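You operate a simulated robot arm through the tools that you are given. There is no shell and no other tool. Be economical: measure what you need, move in short steps, check, and stop when the job is done.

The job below is to be done with a simulated robot arm. You get a single attempt, and the scene is never put back.

JOB
Take the red thermostat and put it on top of the blue wire reel.

The check looks at the end state, three seconds after you hand in, the way a careful person would. Anything else that was tipped, shoved, dropped, spilled or broken makes it a failure.

ROBOT AND FRAMES
A 6-joint arm with a two-finger parallel gripper, fixed in place. Base frame: the origin is at the foot of the arm, x ahead of it, y to its left, z up; the work surface is at about z = 0. Units: mm, rad, N and s.
With the tool pointing down near the work surface it reaches from about 160 to 420 mm from the base axis. Its first joint turns from -1.152 to 1.152 rad. Payload 1.57 kg.
The TCP is the grasp point between the finger pads, 30 mm short of the fingertips. In the tool frame z runs along the fingers and y along their closing line. The gripper opens to 80 mm. The fingers are 17 mm wide and 12 mm thick; the gripper's body (40 by 82 mm) begins 80 mm behind the TCP.
Orientation is told as [roll, pitch, yaw] about the base's x, y, z axes, in that order, counted from this pose: with the fingers straight down and closing along the base's y, the tool's x points along the base's -x, its y along +y and its z along -z.

CONTROLS
- The arm moves only by the tool arm_command. Its argument "plan" is a list of rows, each an object of numbers (a shift or turn left out is 0, a gripper value left out holds the last): "tx", "ty", "tz": the shift along the base's x, y, z in mm; "wx", "wy", "wz": the turn, a rotation vector about the base's x, y, z in rad; "jaw": the opening, from 0 (shut) to 1 (fully open). In form: [{"tx": .., "ty": .., "tz": .., "wx": .., "wy": .., "wz": .., "jaw": ..}, ...]. A call has 1 to 8 rows; each row shifts and turns the commanded pose from where the row before left it. A row lasts 0.2 s, in which the tool goes at most 50 mm and 0.15 rad; a call with a longer step from one row to the next is refused whole, and so is a gripper value outside its range. Where a pose cannot be reached the arm comes as near as it can. A force on the tool above 40 N (or 10 N above the force at the start of the call, whichever is more), or a blocked arm, ends the call early, and 0.2 s more pass. Each finger travels about 153 mm/s and halts on what it meets, pressing with about 39 N; the grip force reading is that of the motor and also rises with nothing between the fingers. The clock runs only during rows and for 0.2 s after the last one: add rows that do not move to give the fingers time. The reply holds the time, the measured pose of the TCP, the force on the tool along the base axes, the opening and the grip force, in the units named above and with some noise.
- Cameras (640 x 400 px; columns grow to the right, rows downward): "scene" is fixed at [57.9, -330, 433.2]; the picture's right is [0.76, -0.65, 0.00], its down [-0.31, -0.36, -0.88] and it looks along [0.57, 0.67, -0.47] (base axes); focal length 364 px, centre (320, 200). "wrist" rides on the gripper at [-32, 0, -78] in the tool frame; the picture's right is [0.00, -1.00, 0.00], its down [0.97, 0.00, -0.24] and it looks along [0.24, 0.00, 0.97] (tool axes); focal length 218 px, centre (320, 200).
- camera(camera): a new picture of that camera. It takes no simulated time.
- measure_at(camera, pixels): for up to 12 pixels [column, row] of the newest picture of that camera ("zoom" is the newest enlarged one), the place [x, y, z] in the base frame of the surface seen there, good to about 2 mm. It takes no simulated time.
- enlarge(camera, box): a new picture of the part [left, top, right, bottom] of that camera's present view, enlarged. It takes no simulated time.
- hand_in(): hands the job in; it is judged then, once.

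Work in short steps. Measure before you move; look again where a grasp or a placing could have gone wrong, and mend it. You have 60 turns and 30 pictures in all, those below and enlarged ones among them. Open the gripper and draw the arm clear of the work before you hand the job in, unless the task says otherwise; then end with one line.

The tools are called after ">>>" as a command line: name --argument value ..., lists and objects as JSON in quotes. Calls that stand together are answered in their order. arm_command: Moves the arm, as the interface text tells. Its arguments: {"type":"object","properties":{"plan":{"type":"array"}},"required":["plan"]} The other tools are called the same way: camera (camera) takes a picture; measure_at (camera, pixels) gives the place of the surface under pixels of a picture; enlarge (camera, box) takes an enlarged picture of a part of a camera's view; hand_in () hands the job in.

At the start:

```text
time: 0.0
tcp_pos: [279.9, 18.4, 220.4]
orientation: [0.003, -0.001, -0.002]
contact_force: [-0.4, 0.8, 0.0]
finger_gap: 80.2
finger_force: 0.1
```

scene: 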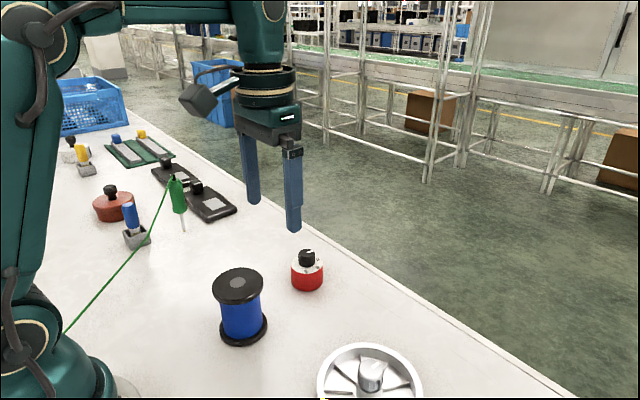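
wrist: 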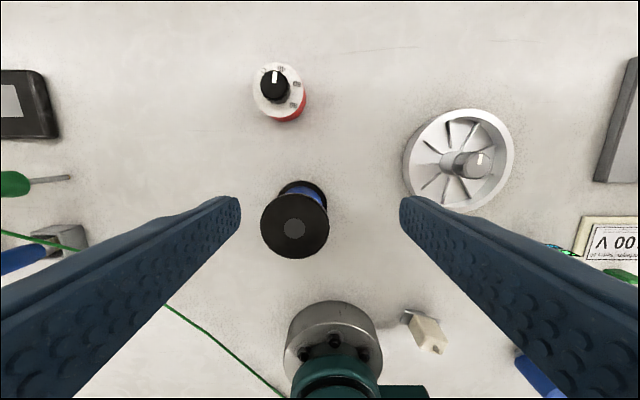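

The scene shows the red thermostat near (307,270) and the blue reel near (240,305). I enlarge that area to measure both.

>>> enlarge --camera "scene" --box '[190, 230, 350, 350]'

>>> measure_at --camera "wrist" --pixels '[[274, 87], [262, 78], [297, 85], [278, 65], [254, 92], [304, 105], [295, 230], [262, 228], [328, 228], [295, 257], [295, 200], [275, 75]]'

>>> measure_at --camera "scene" --pixels '[[307, 252], [307, 285], [293, 268], [322, 268], [238, 284], [216, 284], [261, 284], [240, 271], [240, 300], [240, 340], [307, 290]]'

```text
3.33 times, centred on (270, 290) of scene
```

zoom: 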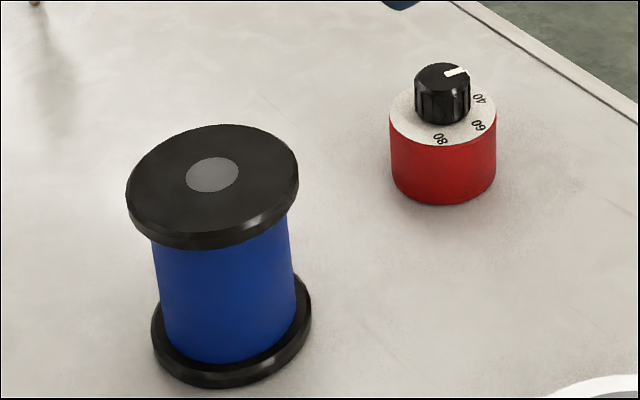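

```text
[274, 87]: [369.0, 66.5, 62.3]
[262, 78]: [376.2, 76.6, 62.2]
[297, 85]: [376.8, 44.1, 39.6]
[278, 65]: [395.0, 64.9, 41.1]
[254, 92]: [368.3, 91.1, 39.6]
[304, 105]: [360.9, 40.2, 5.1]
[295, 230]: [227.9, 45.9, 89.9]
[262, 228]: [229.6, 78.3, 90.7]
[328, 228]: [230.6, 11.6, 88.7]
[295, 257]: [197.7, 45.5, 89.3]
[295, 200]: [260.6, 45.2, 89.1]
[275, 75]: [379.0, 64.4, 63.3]
```

```text
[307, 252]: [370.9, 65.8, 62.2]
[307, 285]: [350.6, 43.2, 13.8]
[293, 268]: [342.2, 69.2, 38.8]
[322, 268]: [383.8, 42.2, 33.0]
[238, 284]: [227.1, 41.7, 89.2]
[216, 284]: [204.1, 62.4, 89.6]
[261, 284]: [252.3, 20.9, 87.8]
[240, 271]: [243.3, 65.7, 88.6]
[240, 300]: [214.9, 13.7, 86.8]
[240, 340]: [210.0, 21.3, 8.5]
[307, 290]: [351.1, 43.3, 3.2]
```

The thermostat body is centred at about (369,66), 53 mm wide and 40 mm high, with the knob top at z 62. The reel top is centred at (228,45) at z 89. I'll hover above the thermostat.

>>> arm_command --plan '[{"tx": 30, "ty": 16, "jaw": 1}, {"tx": 30, "ty": 16}, {"tx": 29, "ty": 15.6}, {"tz": -35}, {"tz": -35}, {}]'

>>> camera --camera "wrist"

```text
time: 1.4
tcp_pos: [357.5, 65.6, 143.8]
orientation: [0.004, -0.001, 0.0]
contact_force: [0.1, -0.1, -0.5]
finger_gap: 80.1
finger_force: 0.1
out of reach, approached as far as the arm can: row 3
```

```text
26 pictures are left
```

wrist: 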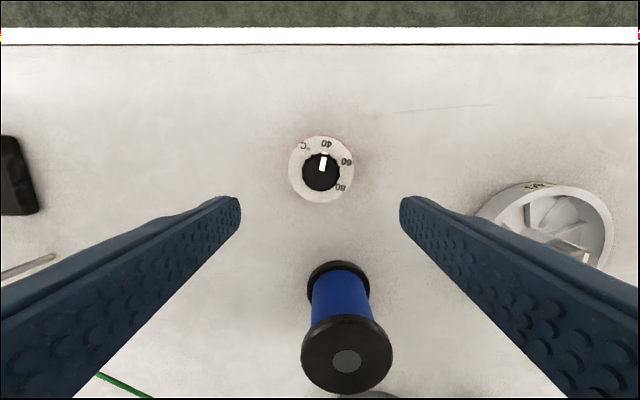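

The thermostat is now at (321,168), well between the fingers. The arm stopped short at x 357.5, so I'll measure its rim.

>>> measure_at --camera "wrist" --pixels '[[290, 168], [352, 168], [321, 138], [321, 199], [321, 172], [305, 172], [338, 172], [312, 160]]'

```text
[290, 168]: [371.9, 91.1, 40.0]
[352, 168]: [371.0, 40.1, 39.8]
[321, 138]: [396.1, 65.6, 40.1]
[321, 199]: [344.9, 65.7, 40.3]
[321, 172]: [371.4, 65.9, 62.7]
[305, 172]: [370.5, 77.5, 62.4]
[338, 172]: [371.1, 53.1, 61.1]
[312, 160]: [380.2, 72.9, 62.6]
```

The centre is (370.5, 65.8) with radius 26. I'll lower in steps, moving forward where the reach allows.

>>> arm_command --plan '[{"tz": -25}, {"tz": -20}, {"tx": 13}, {}]'

```text
time: 2.4
tcp_pos: [368.5, 63.3, 98.6]
orientation: [0.001, -0.001, 0.0]
contact_force: [0.4, 0.3, -1.1]
finger_gap: 79.8
finger_force: 0.0
```

x is good at 368.5. I descend to about z 34, leaving the fingertips about 4 mm above the table, with a 2 mm correction in x and 1 mm in y.

>>> arm_command --plan '[{"tx": 2, "ty": 1, "tz": -22}, {"tz": -22}, {"tz": -15}, {}]'

>>> camera --camera "wrist"

```text
time: 3.4
tcp_pos: [369.1, 63.3, 38.7]
orientation: [0.002, -0.001, 0.0]
contact_force: [0.1, -0.1, 0.1]
finger_gap: 80.0
finger_force: 0.1
```

```text
25 pictures are left
```

wrist: 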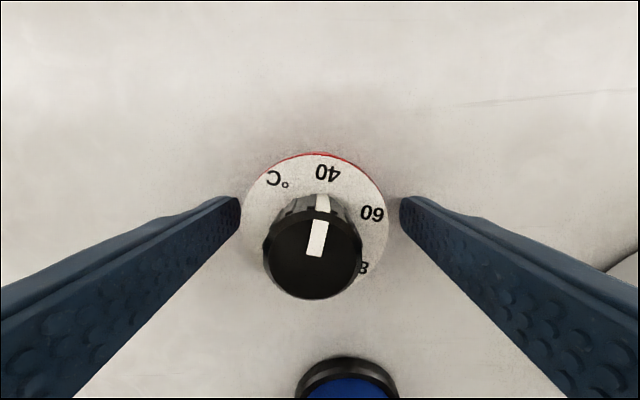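

The disc sits between the fingers, its centre at about column 316, roughly 2 mm toward +y. I shift 2 mm, lower 4 mm and close.

>>> arm_command --plan '[{"ty": 1.5, "tz": -4}, {"jaw": 0.75}, {"jaw": 0.65}, {"jaw": 0.55}, {"jaw": 0.5}, {"jaw": 0.5}]'

```text
time: 4.8
tcp_pos: [369.4, 65.2, 35.5]
orientation: [0.002, -0.001, 0.0]
contact_force: [0.4, 0.4, -0.4]
finger_gap: 54.7
finger_force: 39.0
```

The body is gripped with a 54.7 mm gap and 39 N. I lift it straight up a little.

>>> arm_command --plan '[{"tz": 10}, {"tz": 20}, {"tz": 25}, {}]'

>>> camera --camera "scene"

```text
time: 5.8
tcp_pos: [371.3, 65.2, 90.5]
orientation: [0.002, -0.001, -0.001]
contact_force: [-0.1, 0.2, 0.0]
finger_gap: 39.9
finger_force: 0.1
```

```text
24 pictures are left
```

scene: 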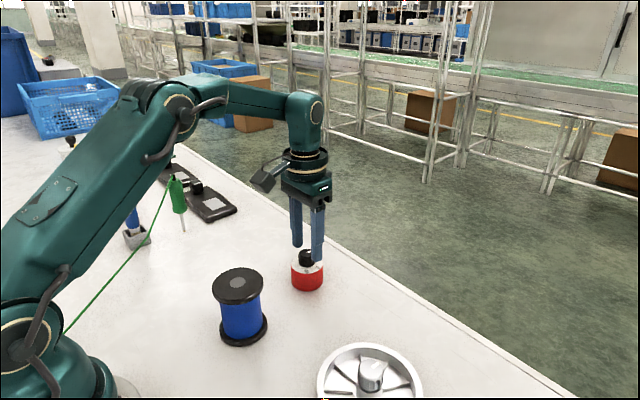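

The grip slipped: the gap fell to 39.9 and the thermostat is still on the table at (307,270). I look closely at it before trying again.

>>> enlarge --camera "scene" --box '[260, 220, 356, 300]'

>>> camera --camera "wrist"

```text
5.00 times, centred on (308, 260) of scene
```

zoom: 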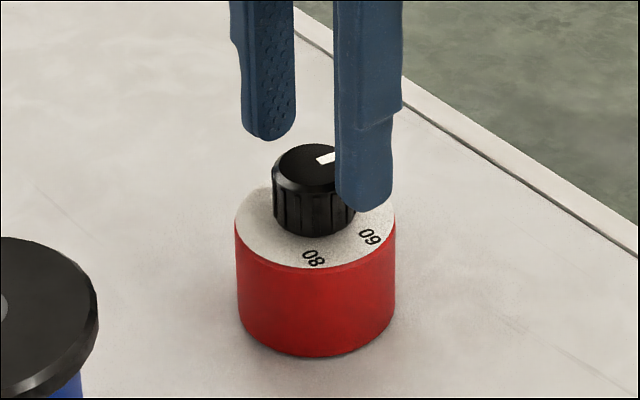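

```text
22 pictures are left
```

wrist: 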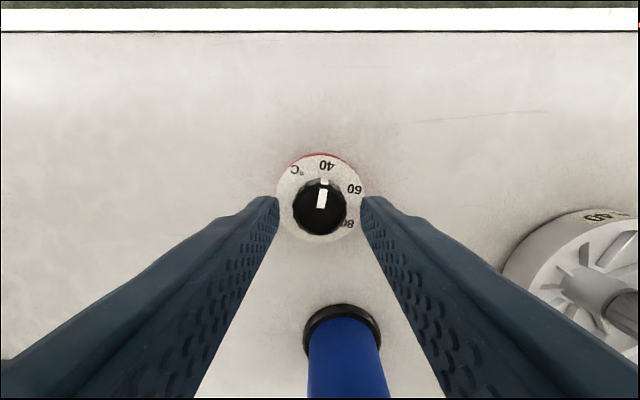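

The thermostat is upright and undisturbed. Its smooth body slid out, but the knob (radius about 12, z 40–62) is ribbed, so I'll grip that with the fingertips just above the disc and test with a very small lift.

>>> arm_command --plan '[{"tz": -9}, {"tz": -9}, {}, {"jaw": 0.35}, {"jaw": 0.25}, {"jaw": 0.1}, {"jaw": 0}, {}]'

>>> arm_command --plan '[{"tz": 2}, {"tz": 2}, {"tz": 2}, {}]'

>>> enlarge --camera "scene" --box '[260, 220, 356, 300]'

```text
time: 7.6
tcp_pos: [369.8, 64.6, 72.7]
orientation: [0.0, 0.0, 0.0]
contact_force: [0.5, -0.4, -0.3]
finger_gap: 26.1
finger_force: 36.9
```

```text
time: 8.6
tcp_pos: [370.5, 65.9, 78.0]
orientation: [0.002, -0.002, 0.002]
contact_force: [0.1, 0.3, -0.4]
finger_gap: 26.1
finger_force: 37.1
```

```text
5.00 times, centred on (308, 260) of scene
```

zoom: 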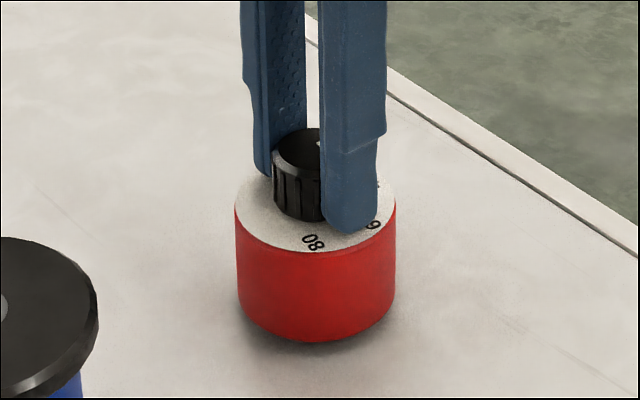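

The thermostat rose with the gripper: its bottom edge moved from row 357 to 343, and the gap is steady at 26.1. I keep raising it gently, drawing back in x to stay within reach.

>>> arm_command --plan '[{"tz": 8}, {"tz": 12, "tx": -4}, {"tz": 15, "tx": -6}, {"tz": 15, "tx": -6}, {"tz": 15, "tx": -6}, {"tz": 15, "tx": -6}, {"tz": 15, "tx": -6}, {"tz": 12, "tx": -4}]'

>>> camera --camera "scene"

```text
time: 10.4
tcp_pos: [333.9, 64.2, 185.6]
orientation: [0.003, -0.003, 0.0]
contact_force: [-0.2, 0.5, 0.0]
finger_gap: 26.1
finger_force: 36.9
```

```text
20 pictures are left
```

scene: 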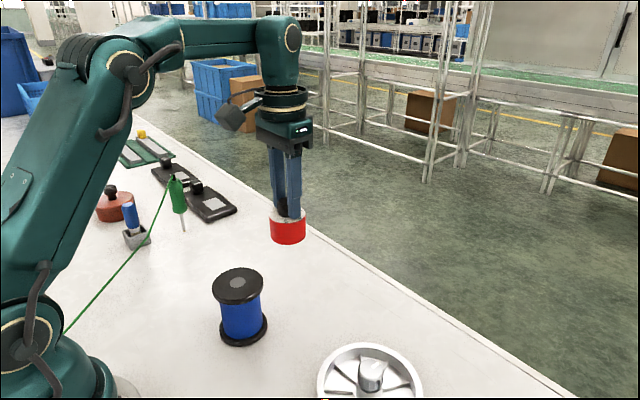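

The thermostat is held and upright at (288,228), its bottom at about z 112, which clears the reel top (89). I move over the reel centre at (229,45).

>>> arm_command --plan '[{"tx": -10, "ty": -2}, {"tx": -18, "ty": -3.5}, {"tx": -20, "ty": -4}, {"tx": -20, "ty": -4}, {"tx": -18, "ty": -3.5}, {"tx": -12, "ty": -2}, {"tx": -6, "ty": -1}, {}]'

>>> enlarge --camera "scene" --box '[160, 180, 320, 350]'

>>> camera --camera "wrist"

```text
time: 12.2
tcp_pos: [227.2, 45.2, 184.5]
orientation: [0.003, -0.002, -0.001]
contact_force: [-0.5, -0.3, -1.7]
finger_gap: 25.9
finger_force: 37.0
```

```text
2.35 times, centred on (240, 265) of scene
```

zoom: 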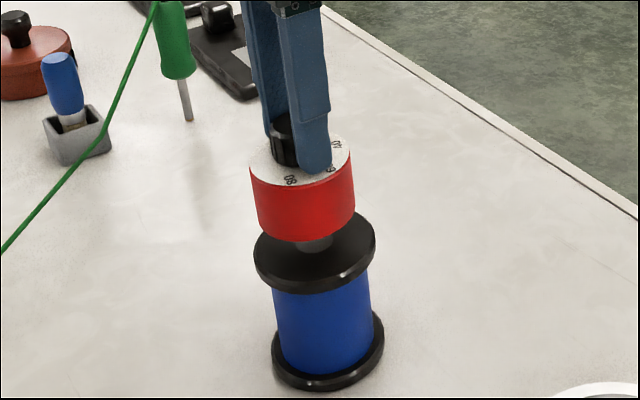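

```text
18 pictures are left
```

wrist: 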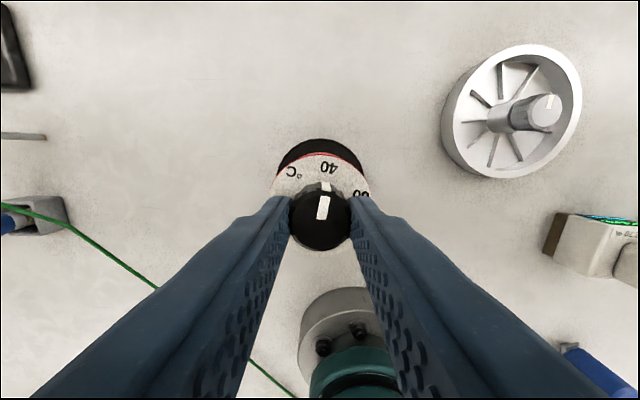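

The thermostat is over the reel. I measure both to verify the alignment and height.

>>> measure_at --camera "zoom" --pixels '[[302, 236], [302, 195], [254, 200], [351, 200], [258, 252], [373, 245], [315, 287], [300, 272]]'

>>> measure_at --camera "wrist" --pixels '[[274, 190], [367, 190], [320, 158], [320, 142], [320, 215], [280, 160], [360, 160]]'

```text
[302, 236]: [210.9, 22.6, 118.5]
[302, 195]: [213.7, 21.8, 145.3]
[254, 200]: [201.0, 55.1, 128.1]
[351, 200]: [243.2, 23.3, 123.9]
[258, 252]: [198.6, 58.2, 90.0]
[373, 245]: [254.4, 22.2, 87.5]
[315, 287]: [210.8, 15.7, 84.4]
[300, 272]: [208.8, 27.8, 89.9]
```

```text
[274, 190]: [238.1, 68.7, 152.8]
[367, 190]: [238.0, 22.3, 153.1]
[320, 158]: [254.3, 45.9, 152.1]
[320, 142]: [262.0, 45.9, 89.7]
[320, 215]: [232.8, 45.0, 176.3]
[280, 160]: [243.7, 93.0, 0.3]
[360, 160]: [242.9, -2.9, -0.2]
```

It is aligned: body centre (228,45.5) over reel (229,45), with the bottom about 23 mm above the top flange. I lower 20 mm and check.

>>> arm_command --plan '[{"tz": -8}, {"tz": -7}, {"tz": -3}, {"tz": -2}, {}]'

>>> enlarge --camera "scene" --box '[190, 220, 290, 300]'

```text
time: 13.4
tcp_pos: [228.7, 45.1, 165.7]
orientation: [0.001, -0.002, 0.0]
contact_force: [-0.8, -0.9, -1.4]
finger_gap: 26.2
finger_force: 36.8
```

```text
5.00 times, centred on (240, 260) of scene
```

zoom: 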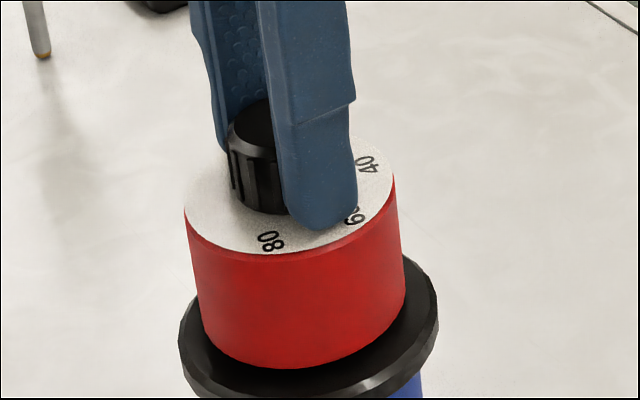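

A gap of a few mm remains. I lower in 1 mm steps and watch the force.

>>> arm_command --plan '[{"tz": -1}, {}, {"tz": -1}, {}]'

>>> measure_at --camera "zoom" --pixels '[[300, 360], [300, 270], [300, 240], [270, 110]]'

```text
time: 14.4
tcp_pos: [229.4, 43.7, 164.4]
orientation: [0.001, -0.002, -0.001]
contact_force: [0.3, -0.3, 0.8]
finger_gap: 26.1
finger_force: 37.3
```

```text
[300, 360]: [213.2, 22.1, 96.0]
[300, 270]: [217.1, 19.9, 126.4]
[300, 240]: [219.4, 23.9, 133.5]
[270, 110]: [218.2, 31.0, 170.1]
```

>>> arm_command --plan '[{"tz": -0.7}, {}, {}]'

```text
time: 15.2
tcp_pos: [228.4, 44.5, 161.8]
orientation: [0.001, -0.003, -0.001]
contact_force: [0.1, -0.5, -2.1]
finger_gap: 26.0
finger_force: 37.3
```

No clear contact force yet, since readings are noisy by about 2 N. I step down again by 0.7 mm.

>>> arm_command --plan '[{"tz": -0.7}, {}, {}]'

>>> enlarge --camera "scene" --box '[190, 220, 290, 300]'

```text
time: 16.0
tcp_pos: [229.0, 44.9, 161.2]
orientation: [0.002, -0.003, -0.001]
contact_force: [-2.7, -0.1, 15.5]
finger_gap: 26.0
finger_force: 37.0
```

```text
5.00 times, centred on (240, 260) of scene
```

zoom: 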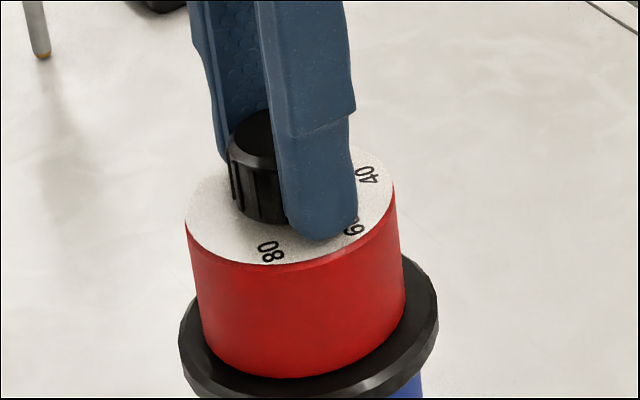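

Contact shows at 15.5 N upward, so the thermostat is seated. I ease up 0.4 mm and open gradually.

>>> arm_command --plan '[{"tz": 0.4}, {}, {"jaw": 0.38}, {"jaw": 0.45}, {"jaw": 0.55}, {}]'

>>> camera --camera "wrist"

```text
time: 17.4
tcp_pos: [227.6, 44.7, 162.3]
orientation: [0.002, 0.0, -0.002]
contact_force: [0.2, 0.3, 1.5]
finger_gap: 43.9
finger_force: 0.1
```

```text
15 pictures are left
```

wrist: 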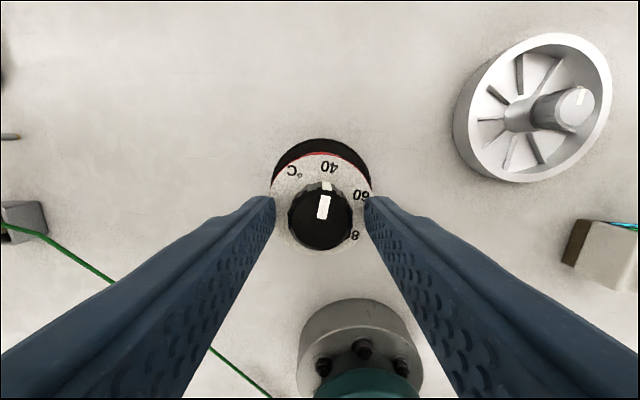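

The fingers are clear on both sides of the knob. I rise straight up.

>>> arm_command --plan '[{"tz": 10}, {"tz": 15}, {"tz": 20}, {"tz": 20, "jaw": 0.8}, {"tx": 25}, {"tx": 30}, {"tx": 30}, {}]'

>>> camera --camera "scene"

```text
time: 19.2
tcp_pos: [313.9, 43.2, 229.1]
orientation: [0.003, 0.0, 0.0]
contact_force: [0.2, 0.8, 0.7]
finger_gap: 63.9
finger_force: 0.1
```

```text
14 pictures are left
```

scene: 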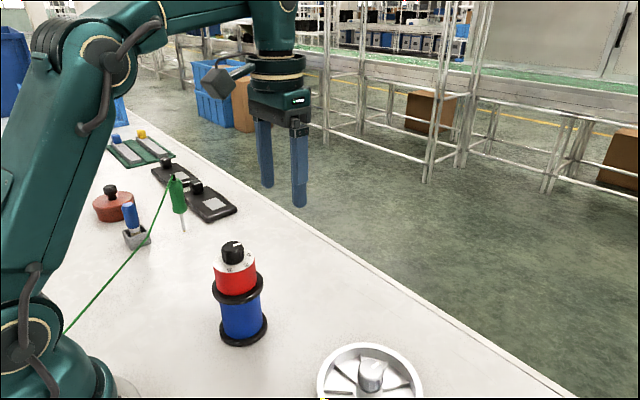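

The thermostat stands upright and centred on the reel at (236,270). The reel has not moved, the other objects look untouched and the arm is clear, so I hand in.

>>> hand_in

```text
The job is handed in.
```

The red thermostat is standing upright and centred on top of the blue wire reel. My first grip, on its smooth body, slipped at the start of the lift without moving it, so I picked it up by the knob instead.
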